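You operate a simulated robot arm through the tools that you are given. There is no shell and no other tool. Be economical: measure what you need, move in short steps, check, and stop when the job is done.

Carry out the task below with a simulated two-armed robot. There is one attempt and no reset: what you move stays moved.

## Task
The belt ran off track: tension it by the card and test it.
Fine: release lever to tight, both tension knobs on the card's marks, reset, then test runs till the display says CENTRE.

Only the result counts: the job must be done as asked and must still hold three seconds after the hand-in. Knocking over, shifting, dropping, spilling or breaking anything else fails it.

## Robot
Two 7-joint arms with fingered hands on one trunk, on a base that drives. Base frame: it is fixed to the floor where the robot stands at the start and does not move with it; the origin is under the middle of the robot, x ahead of it, y to its left, z up. Lengths are in mm, angles in degrees, forces in N, time in s.
The left shoulder is at the start at [30, 120, 1138], the right one opposite. With the tool pointing down near the work surface each hand reaches from about 100 to 620 mm from the robot's upright axis, wherever it stands, measured 20 degrees to its own side. Places, roughly: left tension knob [400, 0, 900]; outfeed drip tray [700, 100, 800]; release lever [400, 0, 1100]; right tension knob [1200, -300, 900]; tray drain valve [400, -100, 700]. Payload 4 kg a hand.
The tool frame of a hand sits at the grasp point between the pads (the TCP): z along the fingers, y along the line on which they close. The tips reach 19 mm beyond it. Largest opening 120 mm; the body of the gripper starts 53 mm behind the TCP. The gripper is a hand of 3 fingers: y runs from the thumb to the fingers, the wrist lies at [0, 0, -219] in the tool frame, and closing takes about 1.5 s.
Orientation is that of the tool frame in the base frame, as a unit quaternion [x, y, z, w]. With the fingers straight down and closing along the base's y, the tool's x points along the base's -x, its y along +y and its z along -z.

## Interface
- The arms move only by the tool apply_moves. It takes "left_motion", "right_motion" or both (then of equal length, played together; a hand with none holds still); each is a list of rows, each a list of 7 numbers: the shift along the tool's x, y, z in m, then the turn, a rotation vector about the tool's x, y, z in rad, then the opening in per cent of the stroke, from 0 (shut) to 100 (fully open). In form: [[x, y, z, rx, ry, rz, fingers], ...]. A call has 1 to 20 rows; each row shifts and turns the commanded pose from where the row before left it, along the tool's axes as they then stand. A row lasts 0.2 s, in which the tool goes at most 50 mm and 8.6 degrees; a call with a longer step from one row to the next is refused whole, and so is a gripper value outside its range. A pose out of reach is approached as far as the arm can. The call stops where the force on the tool passes 40 N (or 10 N more than at its start, if that is more) or the arm is blocked; 0.2 s more then pass. Each finger travels about 72 mm/s and halts on what it meets, pressing with about 24 N; the grip force reading is that of the motor and also rises with nothing between the fingers. The clock runs only during rows and for 0.2 s after the last one: add rows that do not move to give the fingers time. The reply holds the time, the measured pose of the TCP, the force on the tool along the base axes, the opening and the grip force, in the units named above and with some noise, with the torque about the TCP (base axes, N m) and any sound that the robot's microphone picked up.
- Cameras (640 x 400 px; columns grow to the right, rows downward): "scene" is now at [60.7, -24.6, 1691.9]; the picture's right is [-0.29, -0.96, 0.00], its down [-0.67, 0.21, -0.71] and it looks along [0.68, -0.21, -0.71] (base axes); focal length 294 px, centre (320, 200). "left" rides on the left gripper at [-66, -4, -79] in its tool frame; the picture's right is [0.05, -1.00, 0.00], its down [0.76, 0.04, -0.64] and it looks along [0.64, 0.04, 0.77] (tool axes); focal length 251 px, centre (320, 200). "right" rides on the right gripper at [66, -4, -79] in its tool frame; the picture's right is [0.05, 1.00, 0.00], its down [-0.76, 0.04, -0.64] and it looks along [-0.64, 0.03, 0.77] (tool axes); focal length 251 px, centre (320, 200). There is no depth. A picture from a camera that has moved, and an enlarged one, comes with that camera's place and axes in the base frame and with its lens.
- get_image(camera): a new picture of that camera. It takes no simulated time.
- move_column(by): slides the trunk up (or, below 0, down) by that many mm; the arms and the scene camera ride with it, the base frame stays. It gives what a move gives, with no picture.
- roll_base(legs): drives the robot by 1 to 6 legs, each [ahead, turn to the left] in mm and degrees, along the robot's own axes; the way and the turn of a leg run together, so that a leg with both is an arc; at most 1500 mm and 180 degrees a leg. The arms and the cameras ride along, it lands a little off, and it stops where it bumps. It gives what a move gives.
- set_grasp(shape, hand): the hand has 3 fingers and takes this shape, open, in about a second: jaw (thumb against the fingers, like two jaws); tri (thumb and two fingers); tip (a fingertip pinch); poke (one finger out to press); point (the index stretched); flat (the hand flat); cup (the hand cupped); fist (a fist). The gripper value then closes the fingers along that shape, each until it touches; the sizes above hold for jaw. It gives what a move gives, with no picture.
- head_to(pan, tilt): turns the head with the scene camera to pan (to the left, within 120 degrees either way) and tilt (down, from -29 to 69), counted from straight ahead of the robot. It gives what a move gives.
- inspect(camera, box): a new picture of the part [left, top, right, bottom] of that camera's present view, enlarged. It takes no simulated time.
- hand_in(): hands the job in; it is judged then, once.

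Go step by step. Nothing tells you exact positions but the pictures and the camera data: compare them with the known pose of the tool, close in by small moves and look again before you grip or let go. The budget is 120 turns and 92 pictures, counting those below and the enlarged ones. Unless the task says otherwise, let go and move clear before handing in, and close with one line.

The tools are called after ">>>" by a JSON object that holds its "method" and its "body". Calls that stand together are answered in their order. apply_moves: Moves the arms, as the interface text tells. Its arguments: {"type":"object","properties":{"left_motion":{"type":"array","items":{"type":"array","items":{"type":"number"}}},"right_motion":{"type":"array","items":{"type":"array","items":{"type":"number"}}}},"required":[]} The other tools are called the same way: move_column (by) slides the trunk up or down; set_grasp (shape, hand) gives the hand a shape; roll_base (legs) drives the base; head_to (pan, tilt) turns the head that bears the scene camera; get_image (camera) takes a picture; inspect (camera, box) takes an enlarged picture of a part of a camera's view; hand_in () hands the job in.

At the start:

```text
t: 0.0
left_tool_pos: [445.2, 51.7, 1383.6]
left_tool_rot: [-0.003, 1.0, 0.0, 0.0]
left_force: [0.1, 0.5, -0.7]
left_moment: [0.04, 0.01, 0.01]
left_width: 120.0
left_grip_force: 0.0
left_shape: jaw
right_tool_pos: [464.6, -348.4, 1413.2]
right_tool_rot: [-0.003, 1.0, 0.001, 0.0]
right_force: [0.8, 0.6, -0.6]
right_moment: [0.0, 0.02, 0.0]
right_width: 120.1
right_grip_force: 0.0
right_shape: jaw
trunk travel left (down, up): [-350.0, 190.0]
robot x, y, heading: [1.0, -1.2, -0.0]
head pan, tilt: [-17.0, 44.9]
```

scene: 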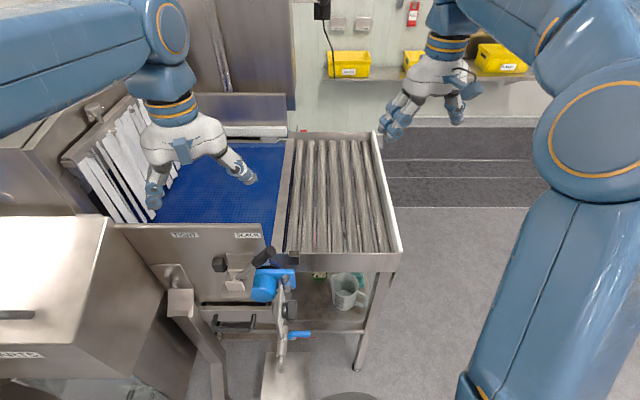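
right: 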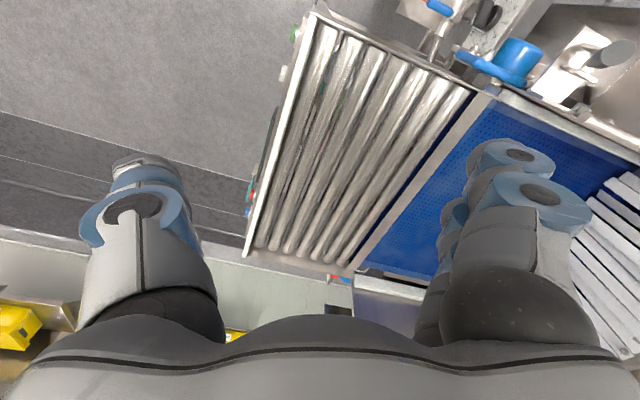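
left: 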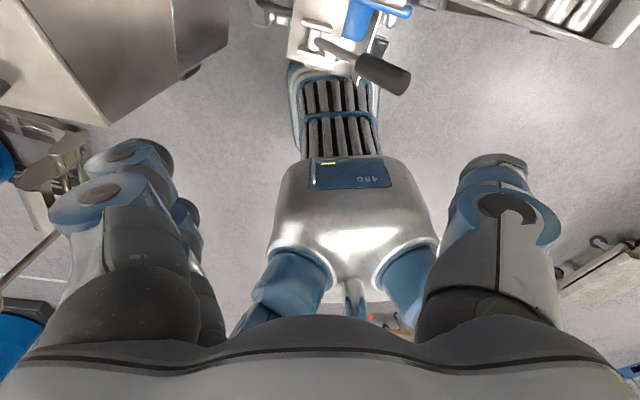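

I see a conveyor frame ahead with TIGHT/SLACK labels and a black lever, a blue knob, and a valve below. I'll look closer at these first and find the card and display.

>>> {"method": "inspect", "body": {"camera": "scene", "box": [140, 210, 400, 372]}}

>>> {"method": "head_to", "body": {"pan": 0, "tilt": 65}}

```text
2.46 times, centred on (270, 291) of scene
camera zoom: at [60.7, -24.6, 1691.9], right [-0.29, -0.96, 0.0], down [-0.67, 0.21, -0.71], along [0.68, -0.21, -0.71], focal length 724 px, centre (443, -24)
```

zoom: 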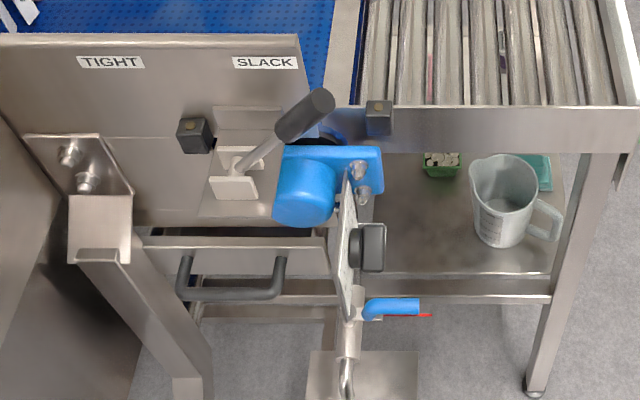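

```text
t: 0.8
left_tool_pos: [444.4, 53.9, 1383.5]
left_tool_rot: [-0.002, 1.0, 0.0, 0.0]
left_force: [0.1, 0.2, 0.0]
left_moment: [0.0, -0.01, 0.01]
left_width: 119.7
left_grip_force: 0.0
left_shape: jaw
right_tool_pos: [463.7, -348.1, 1413.1]
right_tool_rot: [-0.003, 1.0, 0.0, 0.0]
right_force: [-0.4, -0.5, -0.1]
right_moment: [0.02, -0.02, 0.0]
right_width: 119.7
right_grip_force: 0.1
right_shape: jaw
trunk travel left (down, up): [-350.0, 190.0]
robot x, y, heading: [0.2, -1.1, 0.0]
head pan, tilt: [0.0, 65.0]
```

>>> {"method": "get_image", "body": {"camera": "scene"}}

>>> {"method": "head_to", "body": {"pan": 30, "tilt": 25}}

>>> {"method": "get_image", "body": {"camera": "scene"}}

```text
87 pictures are left
camera scene: at [43.6, -0.8, 1666.8], right [0.0, -1.0, 0.0], down [-0.91, 0.0, -0.42], along [0.42, 0.0, -0.91], focal length 294 px, centre (320, 200)
```

scene: 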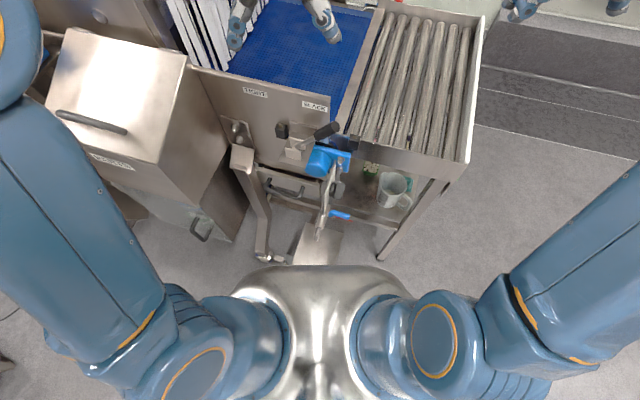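

```text
t: 1.9
left_tool_pos: [444.5, 52.6, 1385.0]
left_tool_rot: [-0.002, 1.0, 0.0, 0.001]
left_force: [-0.4, -0.1, 0.5]
left_moment: [0.0, 0.02, 0.0]
left_width: 119.9
left_grip_force: 0.0
left_shape: jaw
right_tool_pos: [464.3, -348.9, 1413.7]
right_tool_rot: [-0.002, 1.0, 0.0, 0.0]
right_force: [0.0, -0.6, -0.4]
right_moment: [-0.02, 0.01, -0.02]
right_width: 119.9
right_grip_force: 0.0
right_shape: jaw
trunk travel left (down, up): [-350.0, 190.0]
robot x, y, heading: [1.4, -1.4, -0.1]
head pan, tilt: [30.0, 25.0]
```

```text
86 pictures are left
camera scene: at [62.7, 45.2, 1722.3], right [0.5, -0.87, 0.0], down [-0.37, -0.21, -0.91], along [0.78, 0.45, -0.42], focal length 294 px, centre (320, 200)
```

scene: 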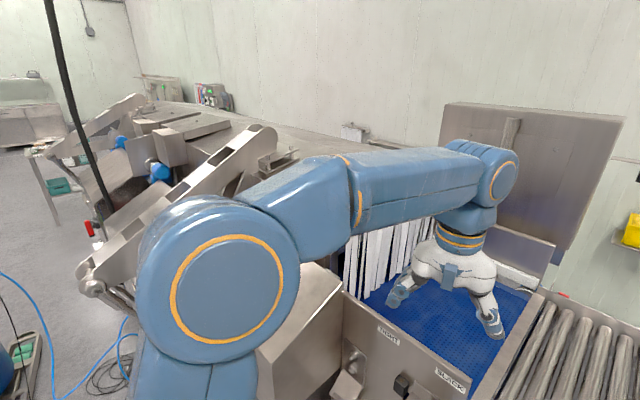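

The frame's near side holds the lever and left knob; the card, display and buttons are not yet seen. I'll scan to the right and ahead.

>>> {"method": "head_to", "body": {"pan": -35, "tilt": 25}}

>>> {"method": "get_image", "body": {"camera": "scene"}}

>>> {"method": "head_to", "body": {"pan": 0, "tilt": 5}}

>>> {"method": "get_image", "body": {"camera": "scene"}}

```text
t: 3.3
left_tool_pos: [444.3, 52.5, 1384.0]
left_tool_rot: [-0.002, 1.0, 0.0, 0.0]
left_force: [-0.6, 0.1, -0.7]
left_moment: [0.03, -0.04, 0.01]
left_width: 119.7
left_grip_force: 0.0
left_shape: jaw
right_tool_pos: [464.1, -347.4, 1412.2]
right_tool_rot: [-0.003, 1.0, 0.0, 0.0]
right_force: [-0.1, 0.2, -0.2]
right_moment: [0.0, 0.03, -0.03]
right_width: 119.9
right_grip_force: 0.1
right_shape: jaw
trunk travel left (down, up): [-350.0, 190.0]
robot x, y, heading: [-1.3, -1.2, 0.1]
head pan, tilt: [-35.0, 25.0]
```

```text
85 pictures are left
camera scene: at [58.4, -53.5, 1722.3], right [-0.57, -0.82, 0.0], down [-0.35, 0.24, -0.91], along [0.74, -0.52, -0.42], focal length 294 px, centre (320, 200)
```

scene: 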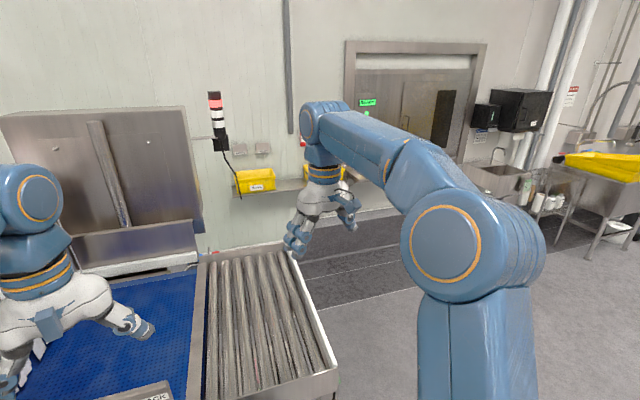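

```text
t: 4.3
left_tool_pos: [444.1, 52.3, 1383.7]
left_tool_rot: [-0.002, 1.0, 0.0, 0.0]
left_force: [0.2, -0.3, 0.9]
left_moment: [0.0, -0.01, 0.03]
left_width: 119.8
left_grip_force: 0.1
left_shape: jaw
right_tool_pos: [461.6, -347.9, 1412.4]
right_tool_rot: [-0.003, 1.0, -0.001, 0.0]
right_force: [-0.5, -0.4, -0.1]
right_moment: [-0.02, 0.02, 0.05]
right_width: 119.8
right_grip_force: 0.1
right_shape: jaw
trunk travel left (down, up): [-350.0, 190.0]
robot x, y, heading: [-0.2, -0.3, -0.0]
head pan, tilt: [0.0, 5.0]
```

```text
84 pictures are left
camera scene: at [74.7, -0.8, 1754.7], right [0.0, -1.0, 0.0], down [-0.09, 0.0, -1.0], along [1.0, 0.0, -0.09], focal length 294 px, centre (320, 200)
```

scene: 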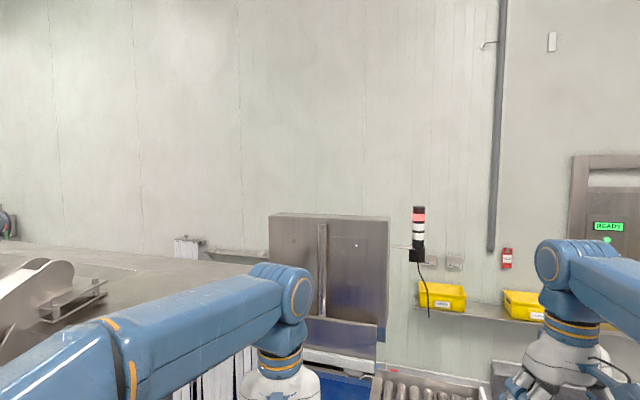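

The wall has a green "READY" display and a signal light; near face plates are edge-on. I'll zoom in on these.

>>> {"method": "inspect", "body": {"camera": "scene", "box": [540, 150, 640, 260]}}

>>> {"method": "head_to", "body": {"pan": -5, "tilt": 50}}

>>> {"method": "inspect", "body": {"camera": "scene", "box": [220, 180, 420, 305]}}

>>> {"method": "get_image", "body": {"camera": "left"}}

```text
3.64 times, centred on (590, 205) of scene
camera zoom: at [74.7, -0.8, 1754.7], right [0.0, -1.0, 0.0], down [-0.09, 0.0, -1.0], along [1.0, 0.0, -0.09], focal length 1070 px, centre (-662, 182)
```

zoom: 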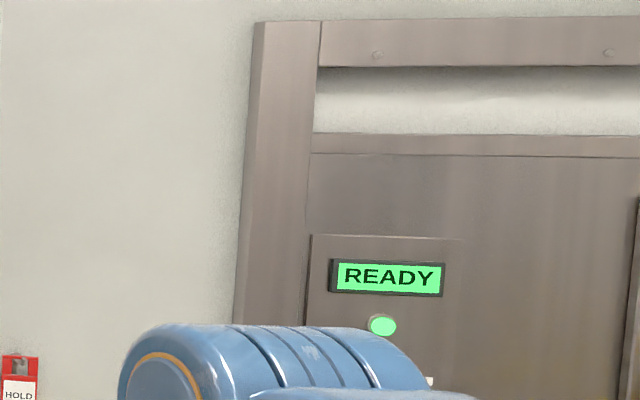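

```text
t: 5.4
left_tool_pos: [444.3, 52.3, 1383.1]
left_tool_rot: [-0.002, 1.0, 0.0, -0.001]
left_force: [0.8, 0.4, 0.4]
left_moment: [0.01, -0.01, -0.01]
left_width: 120.1
left_grip_force: 0.0
left_shape: jaw
right_tool_pos: [463.3, -347.2, 1413.9]
right_tool_rot: [-0.003, 1.0, 0.0, -0.001]
right_force: [0.0, -0.4, 0.3]
right_moment: [-0.05, 0.0, -0.01]
right_width: 119.6
right_grip_force: 0.0
right_shape: jaw
trunk travel left (down, up): [-350.0, 190.0]
robot x, y, heading: [-3.2, 0.5, 0.2]
head pan, tilt: [-5.0, 50.0]
```

```text
3.20 times, centred on (320, 242) of scene
camera zoom: at [59.6, -7.4, 1684.9], right [-0.09, -1.0, 0.0], down [-0.76, 0.07, -0.64], along [0.64, -0.06, -0.77], focal length 941 px, centre (320, 64)
```

zoom: 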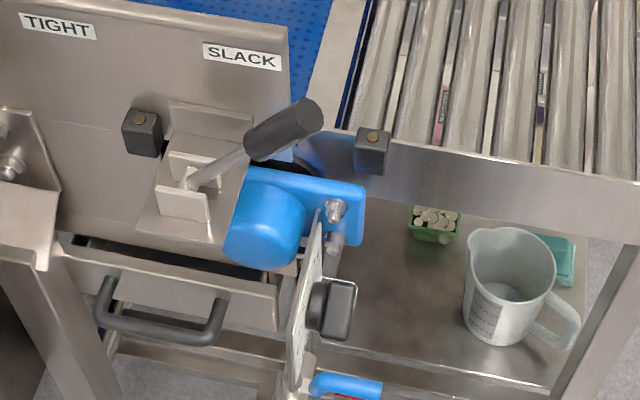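

```text
81 pictures are left
camera left: at [511.2, 49.4, 1463.5], right [-0.05, -1.0, 0.0], down [-0.76, 0.04, 0.64], along [-0.64, 0.03, -0.77], focal length 251 px, centre (320, 200)
```

left: 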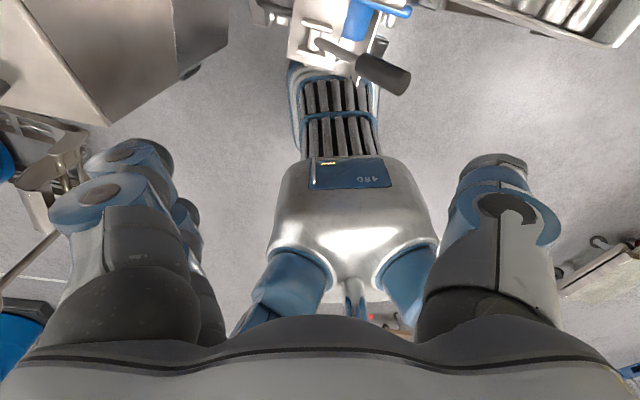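

The white plate by the near knob is edge-on; I need viewpoints from the right and lower. I'll check the free floor around me before driving.

>>> {"method": "head_to", "body": {"pan": -110, "tilt": 35}}

>>> {"method": "get_image", "body": {"camera": "scene"}}

>>> {"method": "head_to", "body": {"pan": 120, "tilt": 35}}

>>> {"method": "get_image", "body": {"camera": "scene"}}

```text
t: 7.2
left_tool_pos: [444.2, 53.4, 1383.1]
left_tool_rot: [-0.003, 1.0, 0.001, 0.0]
left_force: [0.5, -0.6, 0.5]
left_moment: [-0.02, 0.01, 0.01]
left_width: 119.8
left_grip_force: 0.1
left_shape: jaw
right_tool_pos: [464.1, -347.3, 1413.1]
right_tool_rot: [-0.003, 1.0, 0.0, -0.001]
right_force: [-0.4, 0.0, 0.6]
right_moment: [-0.02, -0.03, 0.0]
right_width: 119.8
right_grip_force: 0.0
right_shape: jaw
trunk travel left (down, up): [-350.0, 190.0]
robot x, y, heading: [-1.8, -1.1, 0.0]
head pan, tilt: [-110.0, 35.0]
```

```text
80 pictures are left
camera scene: at [-47.2, -83.5, 1706.6], right [-0.94, 0.34, 0.0], down [0.2, 0.54, -0.82], along [-0.28, -0.77, -0.57], focal length 294 px, centre (320, 200)
```

scene: 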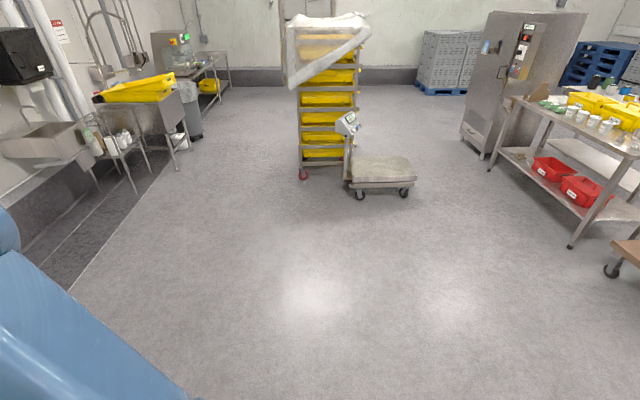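

```text
t: 10.5
left_tool_pos: [444.1, 53.1, 1384.6]
left_tool_rot: [-0.003, 1.0, 0.0, 0.001]
left_force: [-0.1, 0.2, -0.7]
left_moment: [-0.01, -0.01, -0.03]
left_width: 120.0
left_grip_force: 0.1
left_shape: jaw
right_tool_pos: [463.4, -347.1, 1411.5]
right_tool_rot: [-0.002, 1.0, 0.0, 0.0]
right_force: [-0.5, 0.2, -0.2]
right_moment: [-0.01, 0.0, -0.01]
right_width: 119.9
right_grip_force: 0.0
right_shape: jaw
trunk travel left (down, up): [-350.0, 190.0]
robot x, y, heading: [-0.6, 0.1, -0.1]
head pan, tilt: [120.0, 35.0]
```

```text
79 pictures are left
camera scene: at [-61.2, 75.5, 1706.6], right [0.87, 0.5, 0.0], down [0.29, -0.5, -0.82], along [-0.41, 0.71, -0.57], focal length 294 px, centre (320, 200)
```

scene: 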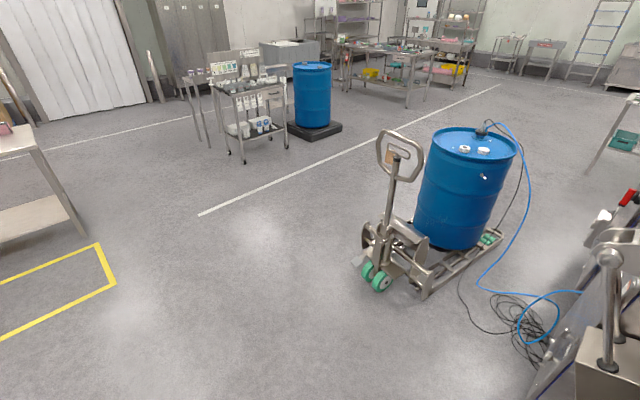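

There is open floor behind and to my right. I'll back up and move to the right side to see the knob plate's -y face and the rollers' far side.

>>> {"method": "roll_base", "body": {"legs": [[-300, 0], [0, -90], [850, 0], [0, 90]]}}

>>> {"method": "head_to", "body": {"pan": 45, "tilt": 38}}

>>> {"method": "get_image", "body": {"camera": "scene"}}

```text
t: 14.7
left_tool_pos: [41.0, -276.1, 1386.7]
left_tool_rot: [0.388, 0.922, -0.002, 0.002]
left_force: [-0.1, 0.3, 0.7]
left_moment: [-0.03, -0.01, -0.03]
left_width: 119.9
left_grip_force: 0.0
left_shape: jaw
right_tool_pos: [-235.1, -568.6, 1415.7]
right_tool_rot: [0.388, 0.922, -0.001, 0.003]
right_force: [-0.3, 0.0, 0.3]
right_moment: [-0.02, -0.08, 0.0]
right_width: 120.3
right_grip_force: 0.1
right_shape: jaw
trunk travel left (down, up): [-350.0, 190.0]
robot x, y, heading: [-265.7, 41.9, -46.7]
head pan, tilt: [120.0, 35.0]
stopped in leg 2: the robot was blocked; the commanded pose is now the measured one
```

```text
t: 16.1
left_tool_pos: [42.2, -276.6, 1385.1]
left_tool_rot: [0.387, 0.922, 0.0, 0.001]
left_force: [-0.1, 0.6, 0.4]
left_moment: [0.01, -0.01, -0.03]
left_width: 120.1
left_grip_force: 0.1
left_shape: jaw
right_tool_pos: [-232.0, -568.8, 1416.3]
right_tool_rot: [0.387, 0.922, -0.001, 0.001]
right_force: [0.5, 0.1, 0.9]
right_moment: [-0.01, 0.01, -0.02]
right_width: 120.1
right_grip_force: 0.0
right_shape: jaw
trunk travel left (down, up): [-350.0, 190.0]
robot x, y, heading: [-269.4, 46.6, -46.7]
head pan, tilt: [45.0, 38.0]
```

```text
78 pictures are left
camera scene: at [-194.0, 55.5, 1702.0], right [-0.03, -1.0, 0.0], down [-0.62, 0.02, -0.79], along [0.79, -0.03, -0.62], focal length 294 px, centre (320, 200)
```

scene: 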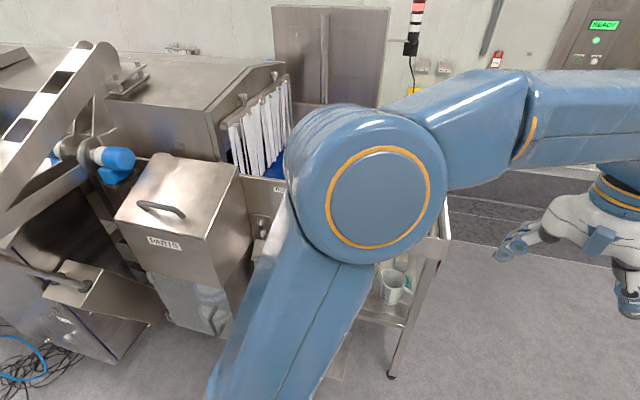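

The turn was blocked at -47°. I'll look around for what I touched.

>>> {"method": "head_to", "body": {"pan": 100, "tilt": 60}}

>>> {"method": "get_image", "body": {"camera": "scene"}}

>>> {"method": "head_to", "body": {"pan": -90, "tilt": 60}}

>>> {"method": "get_image", "body": {"camera": "scene"}}

```text
t: 17.4
left_tool_pos: [43.2, -277.9, 1384.9]
left_tool_rot: [0.388, 0.922, -0.001, 0.001]
left_force: [0.0, 0.2, -0.5]
left_moment: [0.02, 0.0, 0.0]
left_width: 120.0
left_grip_force: 0.0
left_shape: jaw
right_tool_pos: [-232.3, -570.4, 1414.5]
right_tool_rot: [0.388, 0.922, -0.001, 0.001]
right_force: [0.2, -0.7, 0.1]
right_moment: [0.01, 0.03, -0.02]
right_width: 120.0
right_grip_force: 0.0
right_shape: jaw
trunk travel left (down, up): [-350.0, 190.0]
robot x, y, heading: [-269.6, 45.3, -46.6]
head pan, tilt: [100.0, 60.0]
```

```text
77 pictures are left
camera scene: at [-240.0, 110.8, 1672.3], right [0.8, -0.6, 0.0], down [-0.52, -0.69, -0.5], along [0.3, 0.4, -0.87], focal length 294 px, centre (320, 200)
```

scene: 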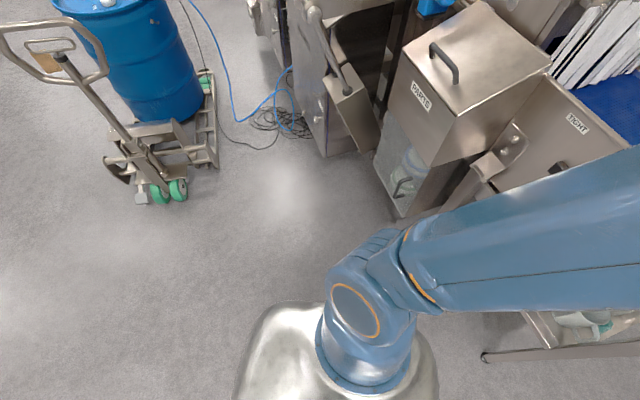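

```text
t: 20.2
left_tool_pos: [42.7, -277.1, 1386.1]
left_tool_rot: [0.388, 0.922, -0.001, 0.0]
left_force: [0.3, -0.6, -0.6]
left_moment: [0.0, -0.03, 0.02]
left_width: 120.1
left_grip_force: 0.1
left_shape: jaw
right_tool_pos: [-232.6, -571.0, 1414.4]
right_tool_rot: [0.387, 0.922, 0.0, 0.001]
right_force: [0.2, 0.6, 0.0]
right_moment: [0.01, -0.01, 0.02]
right_width: 120.0
right_grip_force: 0.0
right_shape: jaw
trunk travel left (down, up): [-350.0, 190.0]
robot x, y, heading: [-270.2, 42.6, -46.9]
head pan, tilt: [-90.0, 60.0]
```

```text
76 pictures are left
camera scene: at [-328.7, 12.0, 1672.3], right [-0.68, 0.73, 0.0], down [0.63, 0.59, -0.5], along [-0.36, -0.34, -0.87], focal length 294 px, centre (320, 200)
```

scene: 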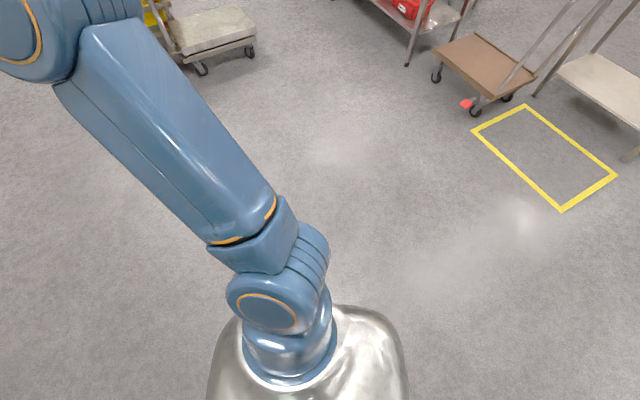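

Nothing visible is touching the robot. I'll try continuing the turn in a small leg.

>>> {"method": "roll_base", "body": {"legs": [[0, -20]]}}

>>> {"method": "get_image", "body": {"camera": "left"}}

>>> {"method": "get_image", "body": {"camera": "right"}}

```text
t: 21.7
left_tool_pos: [-83.4, -364.4, 1386.0]
left_tool_rot: [0.538, 0.843, -0.001, 0.001]
left_force: [-0.5, 0.3, 0.7]
left_moment: [-0.04, -0.02, 0.0]
left_width: 119.8
left_grip_force: 0.1
left_shape: jaw
right_tool_pos: [-442.5, -548.1, 1415.4]
right_tool_rot: [0.539, 0.843, -0.001, 0.001]
right_force: [0.2, -0.6, 0.4]
right_moment: [-0.01, 0.0, 0.01]
right_width: 120.0
right_grip_force: 0.0
right_shape: jaw
trunk travel left (down, up): [-350.0, 190.0]
robot x, y, heading: [-246.1, 54.9, -66.9]
head pan, tilt: [-90.0, 60.0]
```

```text
75 pictures are left
camera left: at [-59.2, -426.0, 1465.3], right [-0.93, -0.37, 0.0], down [-0.28, 0.71, 0.64], along [-0.24, 0.6, -0.77], focal length 251 px, centre (320, 200)
```

left: 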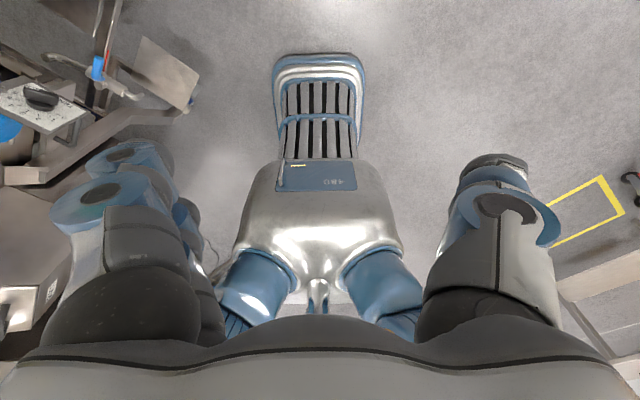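

```text
74 pictures are left
camera right: at [-472.5, -489.3, 1494.4], right [0.88, 0.47, 0.0], down [0.36, -0.67, 0.65], along [0.3, -0.57, -0.76], focal length 251 px, centre (320, 200)
```

right: 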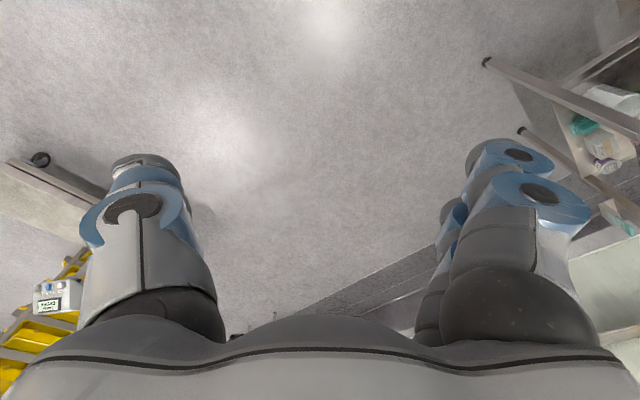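

It turned freely now, and the left camera shows the dial plate with its black bar knob. I continue to the right side.

>>> {"method": "roll_base", "body": {"legs": [[0, -23], [700, 0]]}}

>>> {"method": "head_to", "body": {"pan": 110, "tilt": 35}}

>>> {"method": "get_image", "body": {"camera": "scene"}}

```text
t: 23.5
left_tool_pos: [-257.9, -400.4, 1385.0]
left_tool_rot: [0.694, 0.72, -0.001, 0.001]
left_force: [0.0, -0.1, -0.1]
left_moment: [-0.01, -0.02, 0.0]
left_width: 120.1
left_grip_force: 0.1
left_shape: jaw
right_tool_pos: [-657.4, -430.1, 1414.2]
right_tool_rot: [0.694, 0.72, 0.0, 0.0]
right_force: [-0.8, 0.2, 0.2]
right_moment: [0.02, 0.0, -0.01]
right_width: 120.0
right_grip_force: 0.1
right_shape: jaw
trunk travel left (down, up): [-350.0, 190.0]
robot x, y, heading: [-221.1, 50.4, -89.8]
head pan, tilt: [-90.0, 60.0]
stopped in leg 2: the robot was blocked; the commanded pose is now the measured one
```

```text
t: 26.4
left_tool_pos: [-256.7, -398.9, 1384.5]
left_tool_rot: [0.695, 0.719, -0.001, 0.0]
left_force: [0.3, -0.1, 0.1]
left_moment: [-0.02, 0.04, -0.01]
left_width: 119.9
left_grip_force: 0.1
left_shape: jaw
right_tool_pos: [-657.2, -429.2, 1413.7]
right_tool_rot: [0.694, 0.72, -0.001, 0.001]
right_force: [-0.4, -0.7, -1.1]
right_moment: [0.0, -0.01, 0.03]
right_width: 120.0
right_grip_force: 0.0
right_shape: jaw
trunk travel left (down, up): [-350.0, 190.0]
robot x, y, heading: [-222.4, 52.1, -89.9]
head pan, tilt: [110.0, 35.0]
```

```text
73 pictures are left
camera scene: at [-133.2, 98.5, 1706.6], right [0.34, -0.94, 0.0], down [-0.54, -0.2, -0.82], along [0.77, 0.28, -0.57], focal length 294 px, centre (320, 200)
```

scene: 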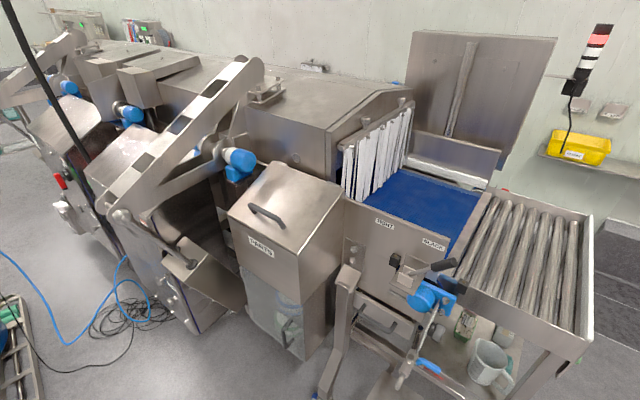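

Driving forward got blocked at once. I look at what lies ahead on the floor.

>>> {"method": "head_to", "body": {"pan": 0, "tilt": 60}}

>>> {"method": "get_image", "body": {"camera": "scene"}}

>>> {"method": "roll_base", "body": {"legs": [[150, 0]]}}

```text
t: 28.3
left_tool_pos: [-257.1, -399.7, 1385.6]
left_tool_rot: [0.694, 0.72, -0.001, 0.0]
left_force: [-0.1, 0.1, -0.7]
left_moment: [0.03, -0.01, -0.02]
left_width: 120.0
left_grip_force: 0.1
left_shape: jaw
right_tool_pos: [-657.7, -431.1, 1414.0]
right_tool_rot: [0.694, 0.72, -0.001, 0.002]
right_force: [-0.2, -0.5, -0.3]
right_moment: [-0.03, -0.01, -0.01]
right_width: 119.9
right_grip_force: 0.0
right_shape: jaw
trunk travel left (down, up): [-350.0, 190.0]
robot x, y, heading: [-217.8, 49.2, -89.9]
head pan, tilt: [0.0, 60.0]
```

```text
72 pictures are left
camera scene: at [-215.8, 1.7, 1672.3], right [-1.0, 0.0, 0.0], down [0.0, 0.87, -0.5], along [0.0, -0.5, -0.87], focal length 294 px, centre (320, 200)
```

scene: 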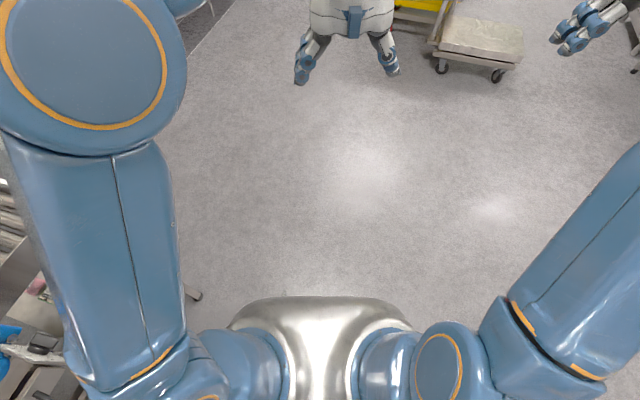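

```text
t: 29.7
left_tool_pos: [-257.1, -548.3, 1385.3]
left_tool_rot: [0.694, 0.72, -0.002, 0.0]
left_force: [0.2, -0.6, 0.1]
left_moment: [-0.02, -0.01, 0.03]
left_width: 120.0
left_grip_force: 0.1
left_shape: jaw
right_tool_pos: [-657.5, -579.8, 1413.8]
right_tool_rot: [0.694, 0.72, 0.0, 0.001]
right_force: [-0.8, 0.5, -0.1]
right_moment: [-0.03, -0.01, 0.04]
right_width: 120.2
right_grip_force: 0.1
right_shape: jaw
trunk travel left (down, up): [-350.0, 190.0]
robot x, y, heading: [-220.4, -99.1, -89.7]
head pan, tilt: [0.0, 60.0]
```

Small legs work. I continue in steps toward y ≈ -900.

>>> {"method": "roll_base", "body": {"legs": [[200, 0], [200, 0], [200, 0], [200, 0]]}}

>>> {"method": "head_to", "body": {"pan": 115, "tilt": 38}}

>>> {"method": "get_image", "body": {"camera": "scene"}}

```text
t: 34.8
left_tool_pos: [-252.3, -1345.5, 1384.7]
left_tool_rot: [0.692, 0.721, -0.001, -0.001]
left_force: [-0.2, 0.5, -1.3]
left_moment: [0.01, -0.01, -0.01]
left_width: 119.7
left_grip_force: 0.1
left_shape: jaw
right_tool_pos: [-652.6, -1377.0, 1413.3]
right_tool_rot: [0.693, 0.721, 0.0, 0.0]
right_force: [-0.8, -0.2, -0.8]
right_moment: [-0.02, 0.01, 0.02]
right_width: 120.2
right_grip_force: 0.0
right_shape: jaw
trunk travel left (down, up): [-350.0, 190.0]
robot x, y, heading: [-211.5, -896.1, -89.7]
head pan, tilt: [0.0, 60.0]
```

```text
t: 36.8
left_tool_pos: [-252.0, -1344.6, 1385.8]
left_tool_rot: [0.693, 0.721, -0.001, 0.0]
left_force: [-1.0, 0.7, -0.3]
left_moment: [0.01, -0.01, -0.01]
left_width: 120.2
left_grip_force: 0.1
left_shape: jaw
right_tool_pos: [-651.8, -1375.7, 1412.8]
right_tool_rot: [0.692, 0.722, 0.0, 0.001]
right_force: [-0.3, 0.0, -0.1]
right_moment: [0.02, 0.0, 0.0]
right_width: 120.2
right_grip_force: 0.1
right_shape: jaw
trunk travel left (down, up): [-350.0, 190.0]
robot x, y, heading: [-216.5, -897.8, -89.9]
head pan, tilt: [115.0, 38.0]
```

```text
71 pictures are left
camera scene: at [-133.7, -839.5, 1702.0], right [0.43, -0.9, 0.0], down [-0.56, -0.26, -0.79], along [0.71, 0.34, -0.62], focal length 294 px, centre (320, 200)
```

scene: 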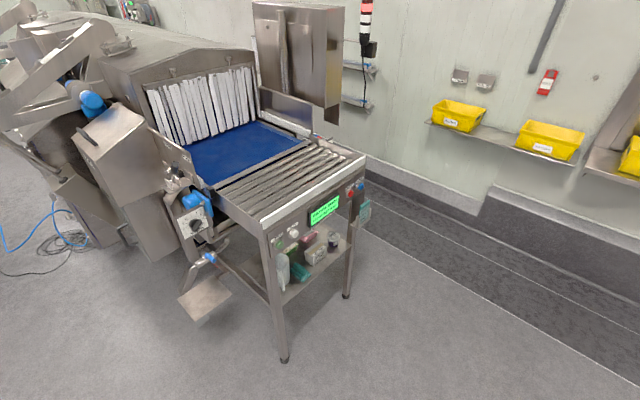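

The -y end of the roller table carries the display and buttons, and the dial faces -y. I zoom in on both.

>>> {"method": "inspect", "body": {"camera": "scene", "box": [255, 170, 385, 252]}}

>>> {"method": "inspect", "body": {"camera": "scene", "box": [160, 160, 260, 222]}}

```text
4.88 times, centred on (320, 211) of scene
camera zoom: at [-133.7, -839.5, 1702.0], right [0.43, -0.9, 0.0], down [-0.56, -0.26, -0.79], along [0.71, 0.34, -0.62], focal length 1435 px, centre (320, 146)
```

zoom: 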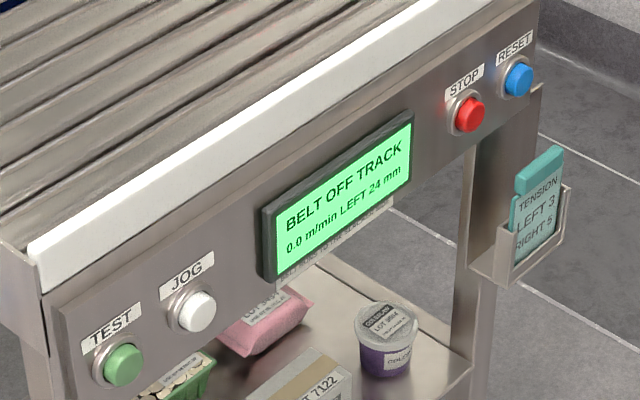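

```text
6.40 times, centred on (210, 191) of scene
camera zoom: at [-133.7, -839.5, 1702.0], right [0.43, -0.9, 0.0], down [-0.56, -0.26, -0.79], along [0.71, 0.34, -0.62], focal length 1883 px, centre (1024, 258)
```

zoom: 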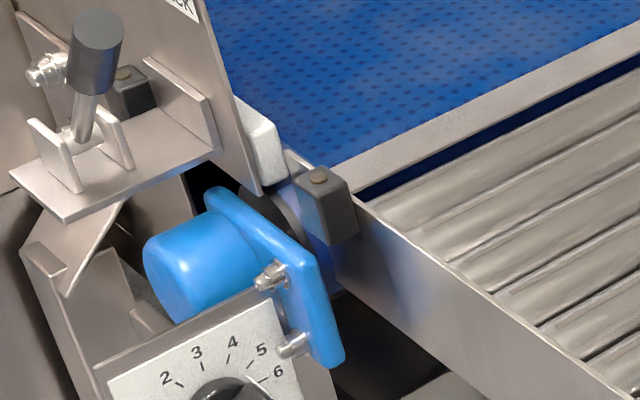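

Card reads LEFT 3, RIGHT 5; the panel at the outfeed end has TEST, JOG, STOP, RESET and the display. The machine is rotated about -17° in my frame; I drive to face the outfeed panel.

>>> {"method": "roll_base", "body": {"legs": [[0, 26], [0, 26], [0, 26], [250, 0], [250, 0], [230, 0]]}}

>>> {"method": "roll_base", "body": {"legs": [[0, 28], [0, 28], [0, 28]]}}

>>> {"method": "head_to", "body": {"pan": 0, "tilt": 45}}

>>> {"method": "get_image", "body": {"camera": "scene"}}

```text
t: 38.7
left_tool_pos: [-51.9, -1316.0, 1384.9]
left_tool_rot: [0.513, 0.858, 0.0, 0.0]
left_force: [0.1, -0.1, -0.8]
left_moment: [-0.01, -0.01, 0.03]
left_width: 120.0
left_grip_force: 0.1
left_shape: jaw
right_tool_pos: [-398.5, -1519.7, 1413.3]
right_tool_rot: [0.514, 0.858, -0.001, 0.001]
right_force: [0.8, -0.2, -1.0]
right_moment: [-0.02, 0.01, -0.01]
right_width: 119.8
right_grip_force: 0.0
right_shape: jaw
trunk travel left (down, up): [-350.0, 190.0]
robot x, y, heading: [-243.9, -908.7, -63.3]
head pan, tilt: [115.0, 38.0]
stopped in leg 2: the robot was blocked; the commanded pose is now the measured one
```

```text
t: 41.5
left_tool_pos: [182.7, -1066.4, 1383.9]
left_tool_rot: [0.145, 0.989, -0.001, 0.0]
left_force: [0.0, 0.1, 0.9]
left_moment: [-0.05, 0.05, 0.0]
left_width: 120.1
left_grip_force: 0.2
left_shape: jaw
right_tool_pos: [83.6, -1456.8, 1414.9]
right_tool_rot: [0.149, 0.989, -0.002, 0.002]
right_force: [-0.4, -0.6, -0.6]
right_moment: [-0.04, 0.04, 0.04]
right_width: 120.1
right_grip_force: 0.2
right_shape: jaw
trunk travel left (down, up): [-350.0, 190.0]
robot x, y, heading: [-261.1, -963.0, -17.0]
head pan, tilt: [115.0, 38.0]
stopped in leg 2: the robot was blocked; the commanded pose is now the measured one
```

```text
t: 43.4
left_tool_pos: [181.0, -1067.5, 1384.5]
left_tool_rot: [0.146, 0.989, -0.001, 0.0]
left_force: [-1.1, -0.3, -0.5]
left_moment: [-0.01, -0.02, 0.03]
left_width: 120.1
left_grip_force: 0.2
left_shape: jaw
right_tool_pos: [81.6, -1456.6, 1414.7]
right_tool_rot: [0.149, 0.989, -0.002, 0.002]
right_force: [-0.6, -0.6, 0.3]
right_moment: [0.01, 0.02, 0.0]
right_width: 120.0
right_grip_force: 0.0
right_shape: jaw
trunk travel left (down, up): [-350.0, 190.0]
robot x, y, heading: [-258.5, -961.6, -17.4]
head pan, tilt: [0.0, 45.0]
```

```text
68 pictures are left
camera scene: at [-198.3, -983.0, 1691.8], right [-0.3, -0.96, 0.0], down [-0.68, 0.21, -0.71], along [0.68, -0.21, -0.71], focal length 294 px, centre (320, 200)
```

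scene: 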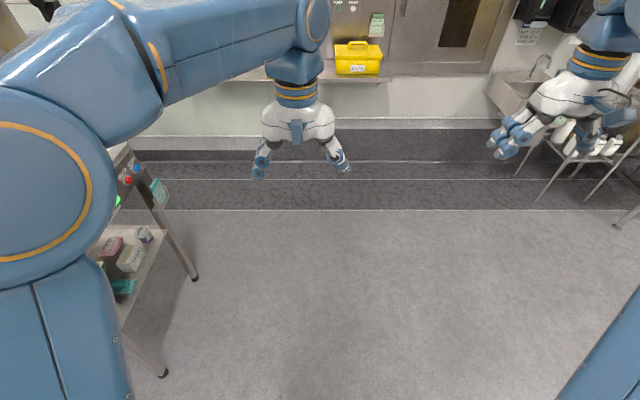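

I'm heading along the machine's axis with clear floor ahead. I drive forward past the panel, then turn left.

>>> {"method": "roll_base", "body": {"legs": [[200, 0], [200, 0], [200, 0], [200, 0]]}}

>>> {"method": "roll_base", "body": {"legs": [[0, 23]]}}

>>> {"method": "roll_base", "body": {"legs": [[0, 23]]}}

>>> {"method": "roll_base", "body": {"legs": [[0, 23]]}}

>>> {"method": "roll_base", "body": {"legs": [[0, 21]]}}

>>> {"method": "get_image", "body": {"camera": "scene"}}

```text
t: 48.6
left_tool_pos: [953.5, -1301.6, 1384.8]
left_tool_rot: [0.145, 0.989, 0.0, -0.001]
left_force: [0.3, 0.4, -0.1]
left_moment: [0.06, 0.03, 0.01]
left_width: 120.1
left_grip_force: 0.1
left_shape: jaw
right_tool_pos: [854.8, -1693.4, 1413.5]
right_tool_rot: [0.147, 0.989, -0.002, 0.001]
right_force: [0.1, 0.1, -0.8]
right_moment: [0.04, 0.01, 0.01]
right_width: 119.9
right_grip_force: 0.1
right_shape: jaw
trunk travel left (down, up): [-350.0, 190.0]
robot x, y, heading: [511.0, -1202.2, -17.1]
head pan, tilt: [0.0, 45.0]
```

```text
t: 50.2
left_tool_pos: [952.7, -1123.9, 1385.1]
left_tool_rot: [-0.054, 0.999, 0.0, 0.001]
left_force: [0.2, -0.3, 0.7]
left_moment: [-0.01, 0.01, -0.03]
left_width: 120.0
left_grip_force: 0.0
left_shape: jaw
right_tool_pos: [1012.9, -1521.6, 1413.3]
right_tool_rot: [-0.053, 0.999, -0.002, 0.002]
right_force: [0.1, 0.2, 0.2]
right_moment: [0.01, 0.0, 0.0]
right_width: 119.9
right_grip_force: 0.0
right_shape: jaw
trunk travel left (down, up): [-350.0, 190.0]
robot x, y, heading: [512.2, -1232.8, 5.9]
head pan, tilt: [0.0, 45.0]
```

```text
t: 51.9
left_tool_pos: [874.4, -954.3, 1384.7]
left_tool_rot: [-0.257, 0.966, 0.0, 0.001]
left_force: [-0.2, 0.4, 0.2]
left_moment: [-0.02, -0.04, 0.01]
left_width: 120.1
left_grip_force: 0.0
left_shape: jaw
right_tool_pos: [1087.4, -1294.8, 1414.1]
right_tool_rot: [-0.255, 0.967, -0.001, 0.003]
right_force: [-0.4, -0.3, -0.8]
right_moment: [0.02, -0.01, -0.02]
right_width: 120.2
right_grip_force: 0.0
right_shape: jaw
trunk travel left (down, up): [-350.0, 190.0]
robot x, y, heading: [525.1, -1252.7, 29.9]
head pan, tilt: [0.0, 45.0]
```

```text
t: 53.4
left_tool_pos: [731.0, -839.6, 1384.5]
left_tool_rot: [-0.441, 0.898, 0.0, 0.002]
left_force: [0.1, -0.3, -0.3]
left_moment: [-0.02, -0.04, 0.01]
left_width: 119.6
left_grip_force: 0.0
left_shape: jaw
right_tool_pos: [1060.9, -1071.8, 1414.1]
right_tool_rot: [-0.441, 0.897, -0.001, 0.002]
right_force: [-0.4, -0.5, 0.2]
right_moment: [-0.01, -0.05, 0.0]
right_width: 119.9
right_grip_force: 0.0
right_shape: jaw
trunk travel left (down, up): [-350.0, 190.0]
robot x, y, heading: [549.5, -1269.1, 52.8]
head pan, tilt: [0.0, 45.0]
```

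```text
t: 55.0
left_tool_pos: [565.3, -803.8, 1385.7]
left_tool_rot: [-0.598, 0.802, 0.0, 0.002]
left_force: [-0.3, -0.6, 0.1]
left_moment: [-0.02, 0.0, -0.02]
left_width: 120.0
left_grip_force: 0.0
left_shape: jaw
right_tool_pos: [955.3, -902.5, 1415.9]
right_tool_rot: [-0.597, 0.802, 0.001, 0.002]
right_force: [0.6, -0.1, 0.2]
right_moment: [0.04, -0.02, -0.01]
right_width: 120.0
right_grip_force: 0.0
right_shape: jaw
trunk travel left (down, up): [-350.0, 190.0]
robot x, y, heading: [575.2, -1279.8, 73.9]
head pan, tilt: [0.0, 45.0]
```

```text
67 pictures are left
camera scene: at [593.0, -1219.5, 1691.8], right [0.96, -0.28, 0.0], down [-0.2, -0.68, -0.71], along [0.2, 0.68, -0.71], focal length 294 px, centre (320, 200)
```

scene: 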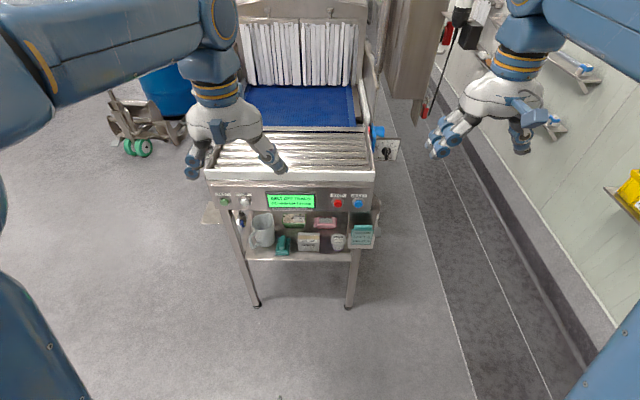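

The panel is straight ahead, the right knob visible beyond it. I'll zoom on each.

>>> {"method": "inspect", "body": {"camera": "scene", "box": [360, 110, 424, 174]}}

>>> {"method": "inspect", "body": {"camera": "scene", "box": [200, 170, 390, 260]}}

>>> {"method": "inspect", "body": {"camera": "left", "box": [0, 0, 640, 400]}}

```text
6.25 times, centred on (392, 142) of scene
camera zoom: at [593.0, -1219.5, 1691.8], right [0.96, -0.28, 0.0], down [-0.2, -0.68, -0.71], along [0.2, 0.68, -0.71], focal length 1838 px, centre (-130, 562)
```

zoom: 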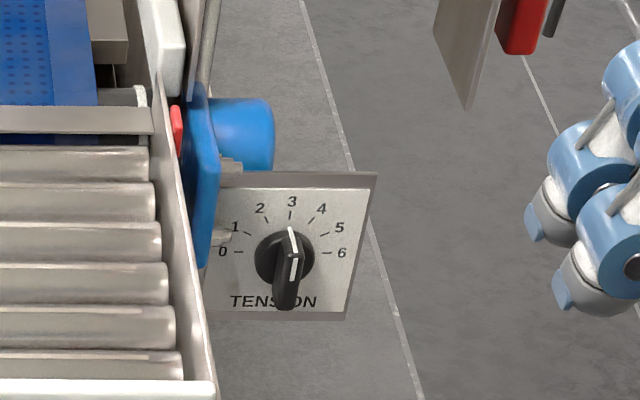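

```text
3.37 times, centred on (295, 215) of scene
camera zoom: at [593.0, -1219.5, 1691.8], right [0.96, -0.28, 0.0], down [-0.2, -0.68, -0.71], along [0.2, 0.68, -0.71], focal length 991 px, centre (404, 150)
```

zoom: 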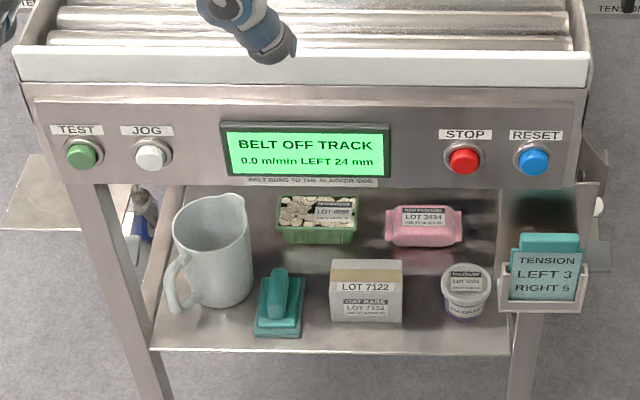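

```text
1.00 times, centred on (320, 200) of left (not enlarged: the box is as wide or as high as the picture)
camera zoom: at [587.5, -742.0, 1465.4], right [0.94, -0.34, 0.0], down [-0.26, -0.72, 0.64], along [-0.21, -0.61, -0.77], focal length 251 px, centre (320, 200)
```

zoom: 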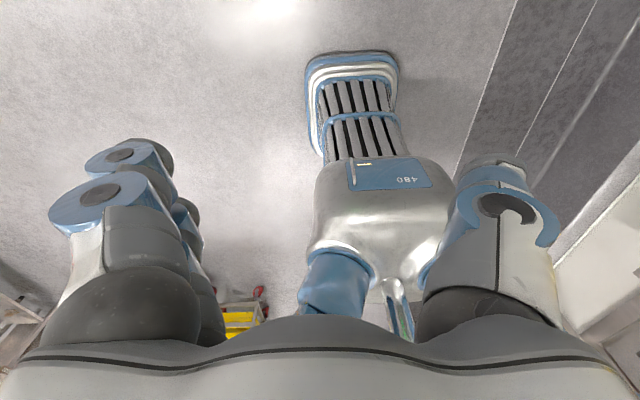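

The card and layout are clear: right knob on 3 needs 5 (30° per mark), left needs 3; panel for RESET and TEST here. I follow the order, so I go first to the lever and left knob on the near side.

>>> {"method": "roll_base", "body": {"legs": [[0, 22]]}}

>>> {"method": "roll_base", "body": {"legs": [[0, 22]]}}

>>> {"method": "roll_base", "body": {"legs": [[0, 22]]}}

>>> {"method": "head_to", "body": {"pan": 0, "tilt": 50}}

>>> {"method": "get_image", "body": {"camera": "scene"}}

```text
t: 56.5
left_tool_pos: [386.4, -845.5, 1385.4]
left_tool_rot: [0.741, -0.671, 0.0, -0.001]
left_force: [0.2, -0.4, 0.2]
left_moment: [0.0, 0.0, 0.0]
left_width: 119.9
left_grip_force: 0.1
left_shape: jaw
right_tool_pos: [786.2, -788.7, 1415.0]
right_tool_rot: [0.74, -0.672, -0.002, -0.002]
right_force: [-0.1, 0.5, -0.3]
right_moment: [-0.03, 0.01, 0.03]
right_width: 119.9
right_grip_force: 0.2
right_shape: jaw
trunk travel left (down, up): [-350.0, 190.0]
robot x, y, heading: [599.5, -1276.9, 96.0]
head pan, tilt: [0.0, 45.0]
```

```text
t: 58.1
left_tool_pos: [237.9, -959.1, 1384.9]
left_tool_rot: [0.856, -0.517, -0.001, -0.001]
left_force: [0.0, -0.2, -0.1]
left_moment: [0.0, 0.0, -0.02]
left_width: 119.7
left_grip_force: 0.1
left_shape: jaw
right_tool_pos: [585.6, -754.8, 1415.3]
right_tool_rot: [0.856, -0.517, -0.001, -0.002]
right_force: [0.1, -0.5, 0.0]
right_moment: [0.0, -0.02, 0.0]
right_width: 119.9
right_grip_force: 0.0
right_shape: jaw
trunk travel left (down, up): [-350.0, 190.0]
robot x, y, heading: [625.2, -1265.7, 118.3]
head pan, tilt: [0.0, 45.0]
```

```text
t: 59.7
left_tool_pos: [146.6, -1128.1, 1385.2]
left_tool_rot: [0.941, -0.338, 0.001, -0.001]
left_force: [-0.2, -0.5, 0.7]
left_moment: [0.03, 0.01, -0.01]
left_width: 120.0
left_grip_force: 0.2
left_shape: jaw
right_tool_pos: [390.0, -806.6, 1416.0]
right_tool_rot: [0.941, -0.34, -0.002, -0.003]
right_force: [-0.8, -0.4, -0.2]
right_moment: [0.03, -0.03, 0.01]
right_width: 120.2
right_grip_force: 0.0
right_shape: jaw
trunk travel left (down, up): [-350.0, 190.0]
robot x, y, heading: [637.2, -1242.9, 141.3]
head pan, tilt: [0.0, 45.0]
```

```text
t: 60.3
left_tool_pos: [146.4, -1128.3, 1385.3]
left_tool_rot: [0.941, -0.338, 0.001, -0.001]
left_force: [-1.0, -0.6, -0.2]
left_moment: [0.03, 0.0, -0.03]
left_width: 119.9
left_grip_force: 0.1
left_shape: jaw
right_tool_pos: [389.3, -808.6, 1415.2]
right_tool_rot: [0.941, -0.339, -0.002, -0.002]
right_force: [-0.4, -1.3, -0.2]
right_moment: [0.04, -0.03, 0.01]
right_width: 120.3
right_grip_force: 0.1
right_shape: jaw
trunk travel left (down, up): [-350.0, 190.0]
robot x, y, heading: [640.2, -1239.7, 140.9]
head pan, tilt: [0.0, 50.0]
```

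```text
63 pictures are left
camera scene: at [594.6, -1206.7, 1684.8], right [0.63, 0.78, 0.0], down [0.6, -0.48, -0.64], along [-0.5, 0.4, -0.77], focal length 294 px, centre (320, 200)
```

scene: 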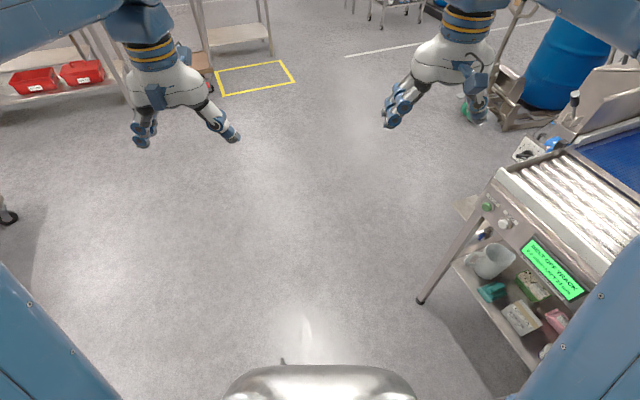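

Path ahead is clear. I drive forward along the front of the machine.

>>> {"method": "roll_base", "body": {"legs": [[215, 0], [215, 0], [215, 0], [215, 0]]}}

>>> {"method": "roll_base", "body": {"legs": [[0, -22]]}}

>>> {"method": "roll_base", "body": {"legs": [[0, -22]]}}

>>> {"method": "roll_base", "body": {"legs": [[0, -22]]}}

>>> {"method": "head_to", "body": {"pan": -15, "tilt": 45}}

>>> {"method": "get_image", "body": {"camera": "scene"}}

```text
t: 65.8
left_tool_pos: [-517.3, -589.1, 1384.9]
left_tool_rot: [0.94, -0.34, 0.0, -0.001]
left_force: [-0.4, 0.1, -0.2]
left_moment: [-0.02, 0.05, 0.0]
left_width: 119.9
left_grip_force: 0.0
left_shape: jaw
right_tool_pos: [-273.4, -269.2, 1414.3]
right_tool_rot: [0.94, -0.342, -0.002, -0.002]
right_force: [-0.6, 0.2, 0.0]
right_moment: [-0.05, -0.02, 0.01]
right_width: 119.7
right_grip_force: 0.1
right_shape: jaw
trunk travel left (down, up): [-350.0, 190.0]
robot x, y, heading: [-22.2, -703.0, 140.9]
head pan, tilt: [0.0, 50.0]
```

```text
t: 67.3
left_tool_pos: [-435.7, -413.1, 1385.2]
left_tool_rot: [0.858, -0.514, -0.001, -0.001]
left_force: [0.7, -0.5, 0.2]
left_moment: [0.01, 0.02, -0.01]
left_width: 120.0
left_grip_force: 0.1
left_shape: jaw
right_tool_pos: [-89.2, -209.7, 1415.4]
right_tool_rot: [0.857, -0.516, -0.001, -0.002]
right_force: [-0.7, 0.2, 0.1]
right_moment: [0.0, 0.01, 0.01]
right_width: 120.2
right_grip_force: 0.2
right_shape: jaw
trunk travel left (down, up): [-350.0, 190.0]
robot x, y, heading: [-48.6, -716.8, 118.4]
head pan, tilt: [0.0, 50.0]
```

```text
t: 68.9
left_tool_pos: [-295.6, -289.3, 1385.7]
left_tool_rot: [0.744, -0.668, 0.0, -0.001]
left_force: [0.4, -1.2, -1.1]
left_moment: [-0.01, -0.02, 0.0]
left_width: 120.2
left_grip_force: 0.0
left_shape: jaw
right_tool_pos: [103.2, -227.2, 1416.2]
right_tool_rot: [0.743, -0.669, -0.002, -0.004]
right_force: [-0.8, -0.9, -0.6]
right_moment: [0.0, 0.0, -0.01]
right_width: 119.8
right_grip_force: 0.1
right_shape: jaw
trunk travel left (down, up): [-350.0, 190.0]
robot x, y, heading: [-75.5, -719.6, 96.1]
head pan, tilt: [0.0, 50.0]
```

```text
t: 70.5
left_tool_pos: [-114.2, -236.8, 1386.0]
left_tool_rot: [-0.602, 0.798, 0.0, 0.001]
left_force: [-0.7, -0.9, 0.6]
left_moment: [0.02, 0.04, 0.01]
left_width: 120.1
left_grip_force: 0.0
left_shape: jaw
right_tool_pos: [275.8, -331.4, 1415.3]
right_tool_rot: [-0.601, 0.8, 0.001, 0.002]
right_force: [-0.1, 0.1, 0.6]
right_moment: [0.02, -0.02, -0.01]
right_width: 120.0
right_grip_force: 0.1
right_shape: jaw
trunk travel left (down, up): [-350.0, 190.0]
robot x, y, heading: [-101.9, -709.1, 74.1]
head pan, tilt: [0.0, 50.0]
```

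```text
t: 71.2
left_tool_pos: [-114.9, -236.8, 1385.9]
left_tool_rot: [-0.601, 0.799, -0.001, 0.001]
left_force: [0.5, 1.0, 0.8]
left_moment: [-0.02, 0.04, 0.02]
left_width: 119.9
left_grip_force: 0.1
left_shape: jaw
right_tool_pos: [278.3, -330.8, 1415.0]
right_tool_rot: [-0.6, 0.8, 0.001, 0.002]
right_force: [-0.9, 0.2, 0.0]
right_moment: [-0.01, 0.0, -0.01]
right_width: 120.1
right_grip_force: 0.1
right_shape: jaw
trunk travel left (down, up): [-350.0, 190.0]
robot x, y, heading: [-103.9, -711.8, 73.8]
head pan, tilt: [-15.0, 45.0]
```

```text
62 pictures are left
camera scene: at [-61.2, -659.4, 1691.7], right [0.86, -0.51, 0.0], down [-0.36, -0.61, -0.71], along [0.36, 0.61, -0.71], focal length 294 px, centre (320, 200)
```

scene: 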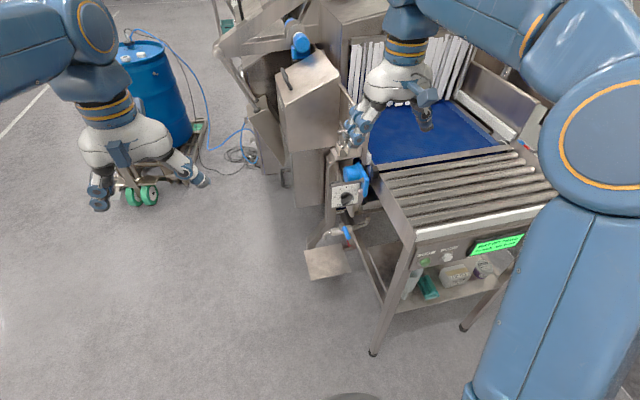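

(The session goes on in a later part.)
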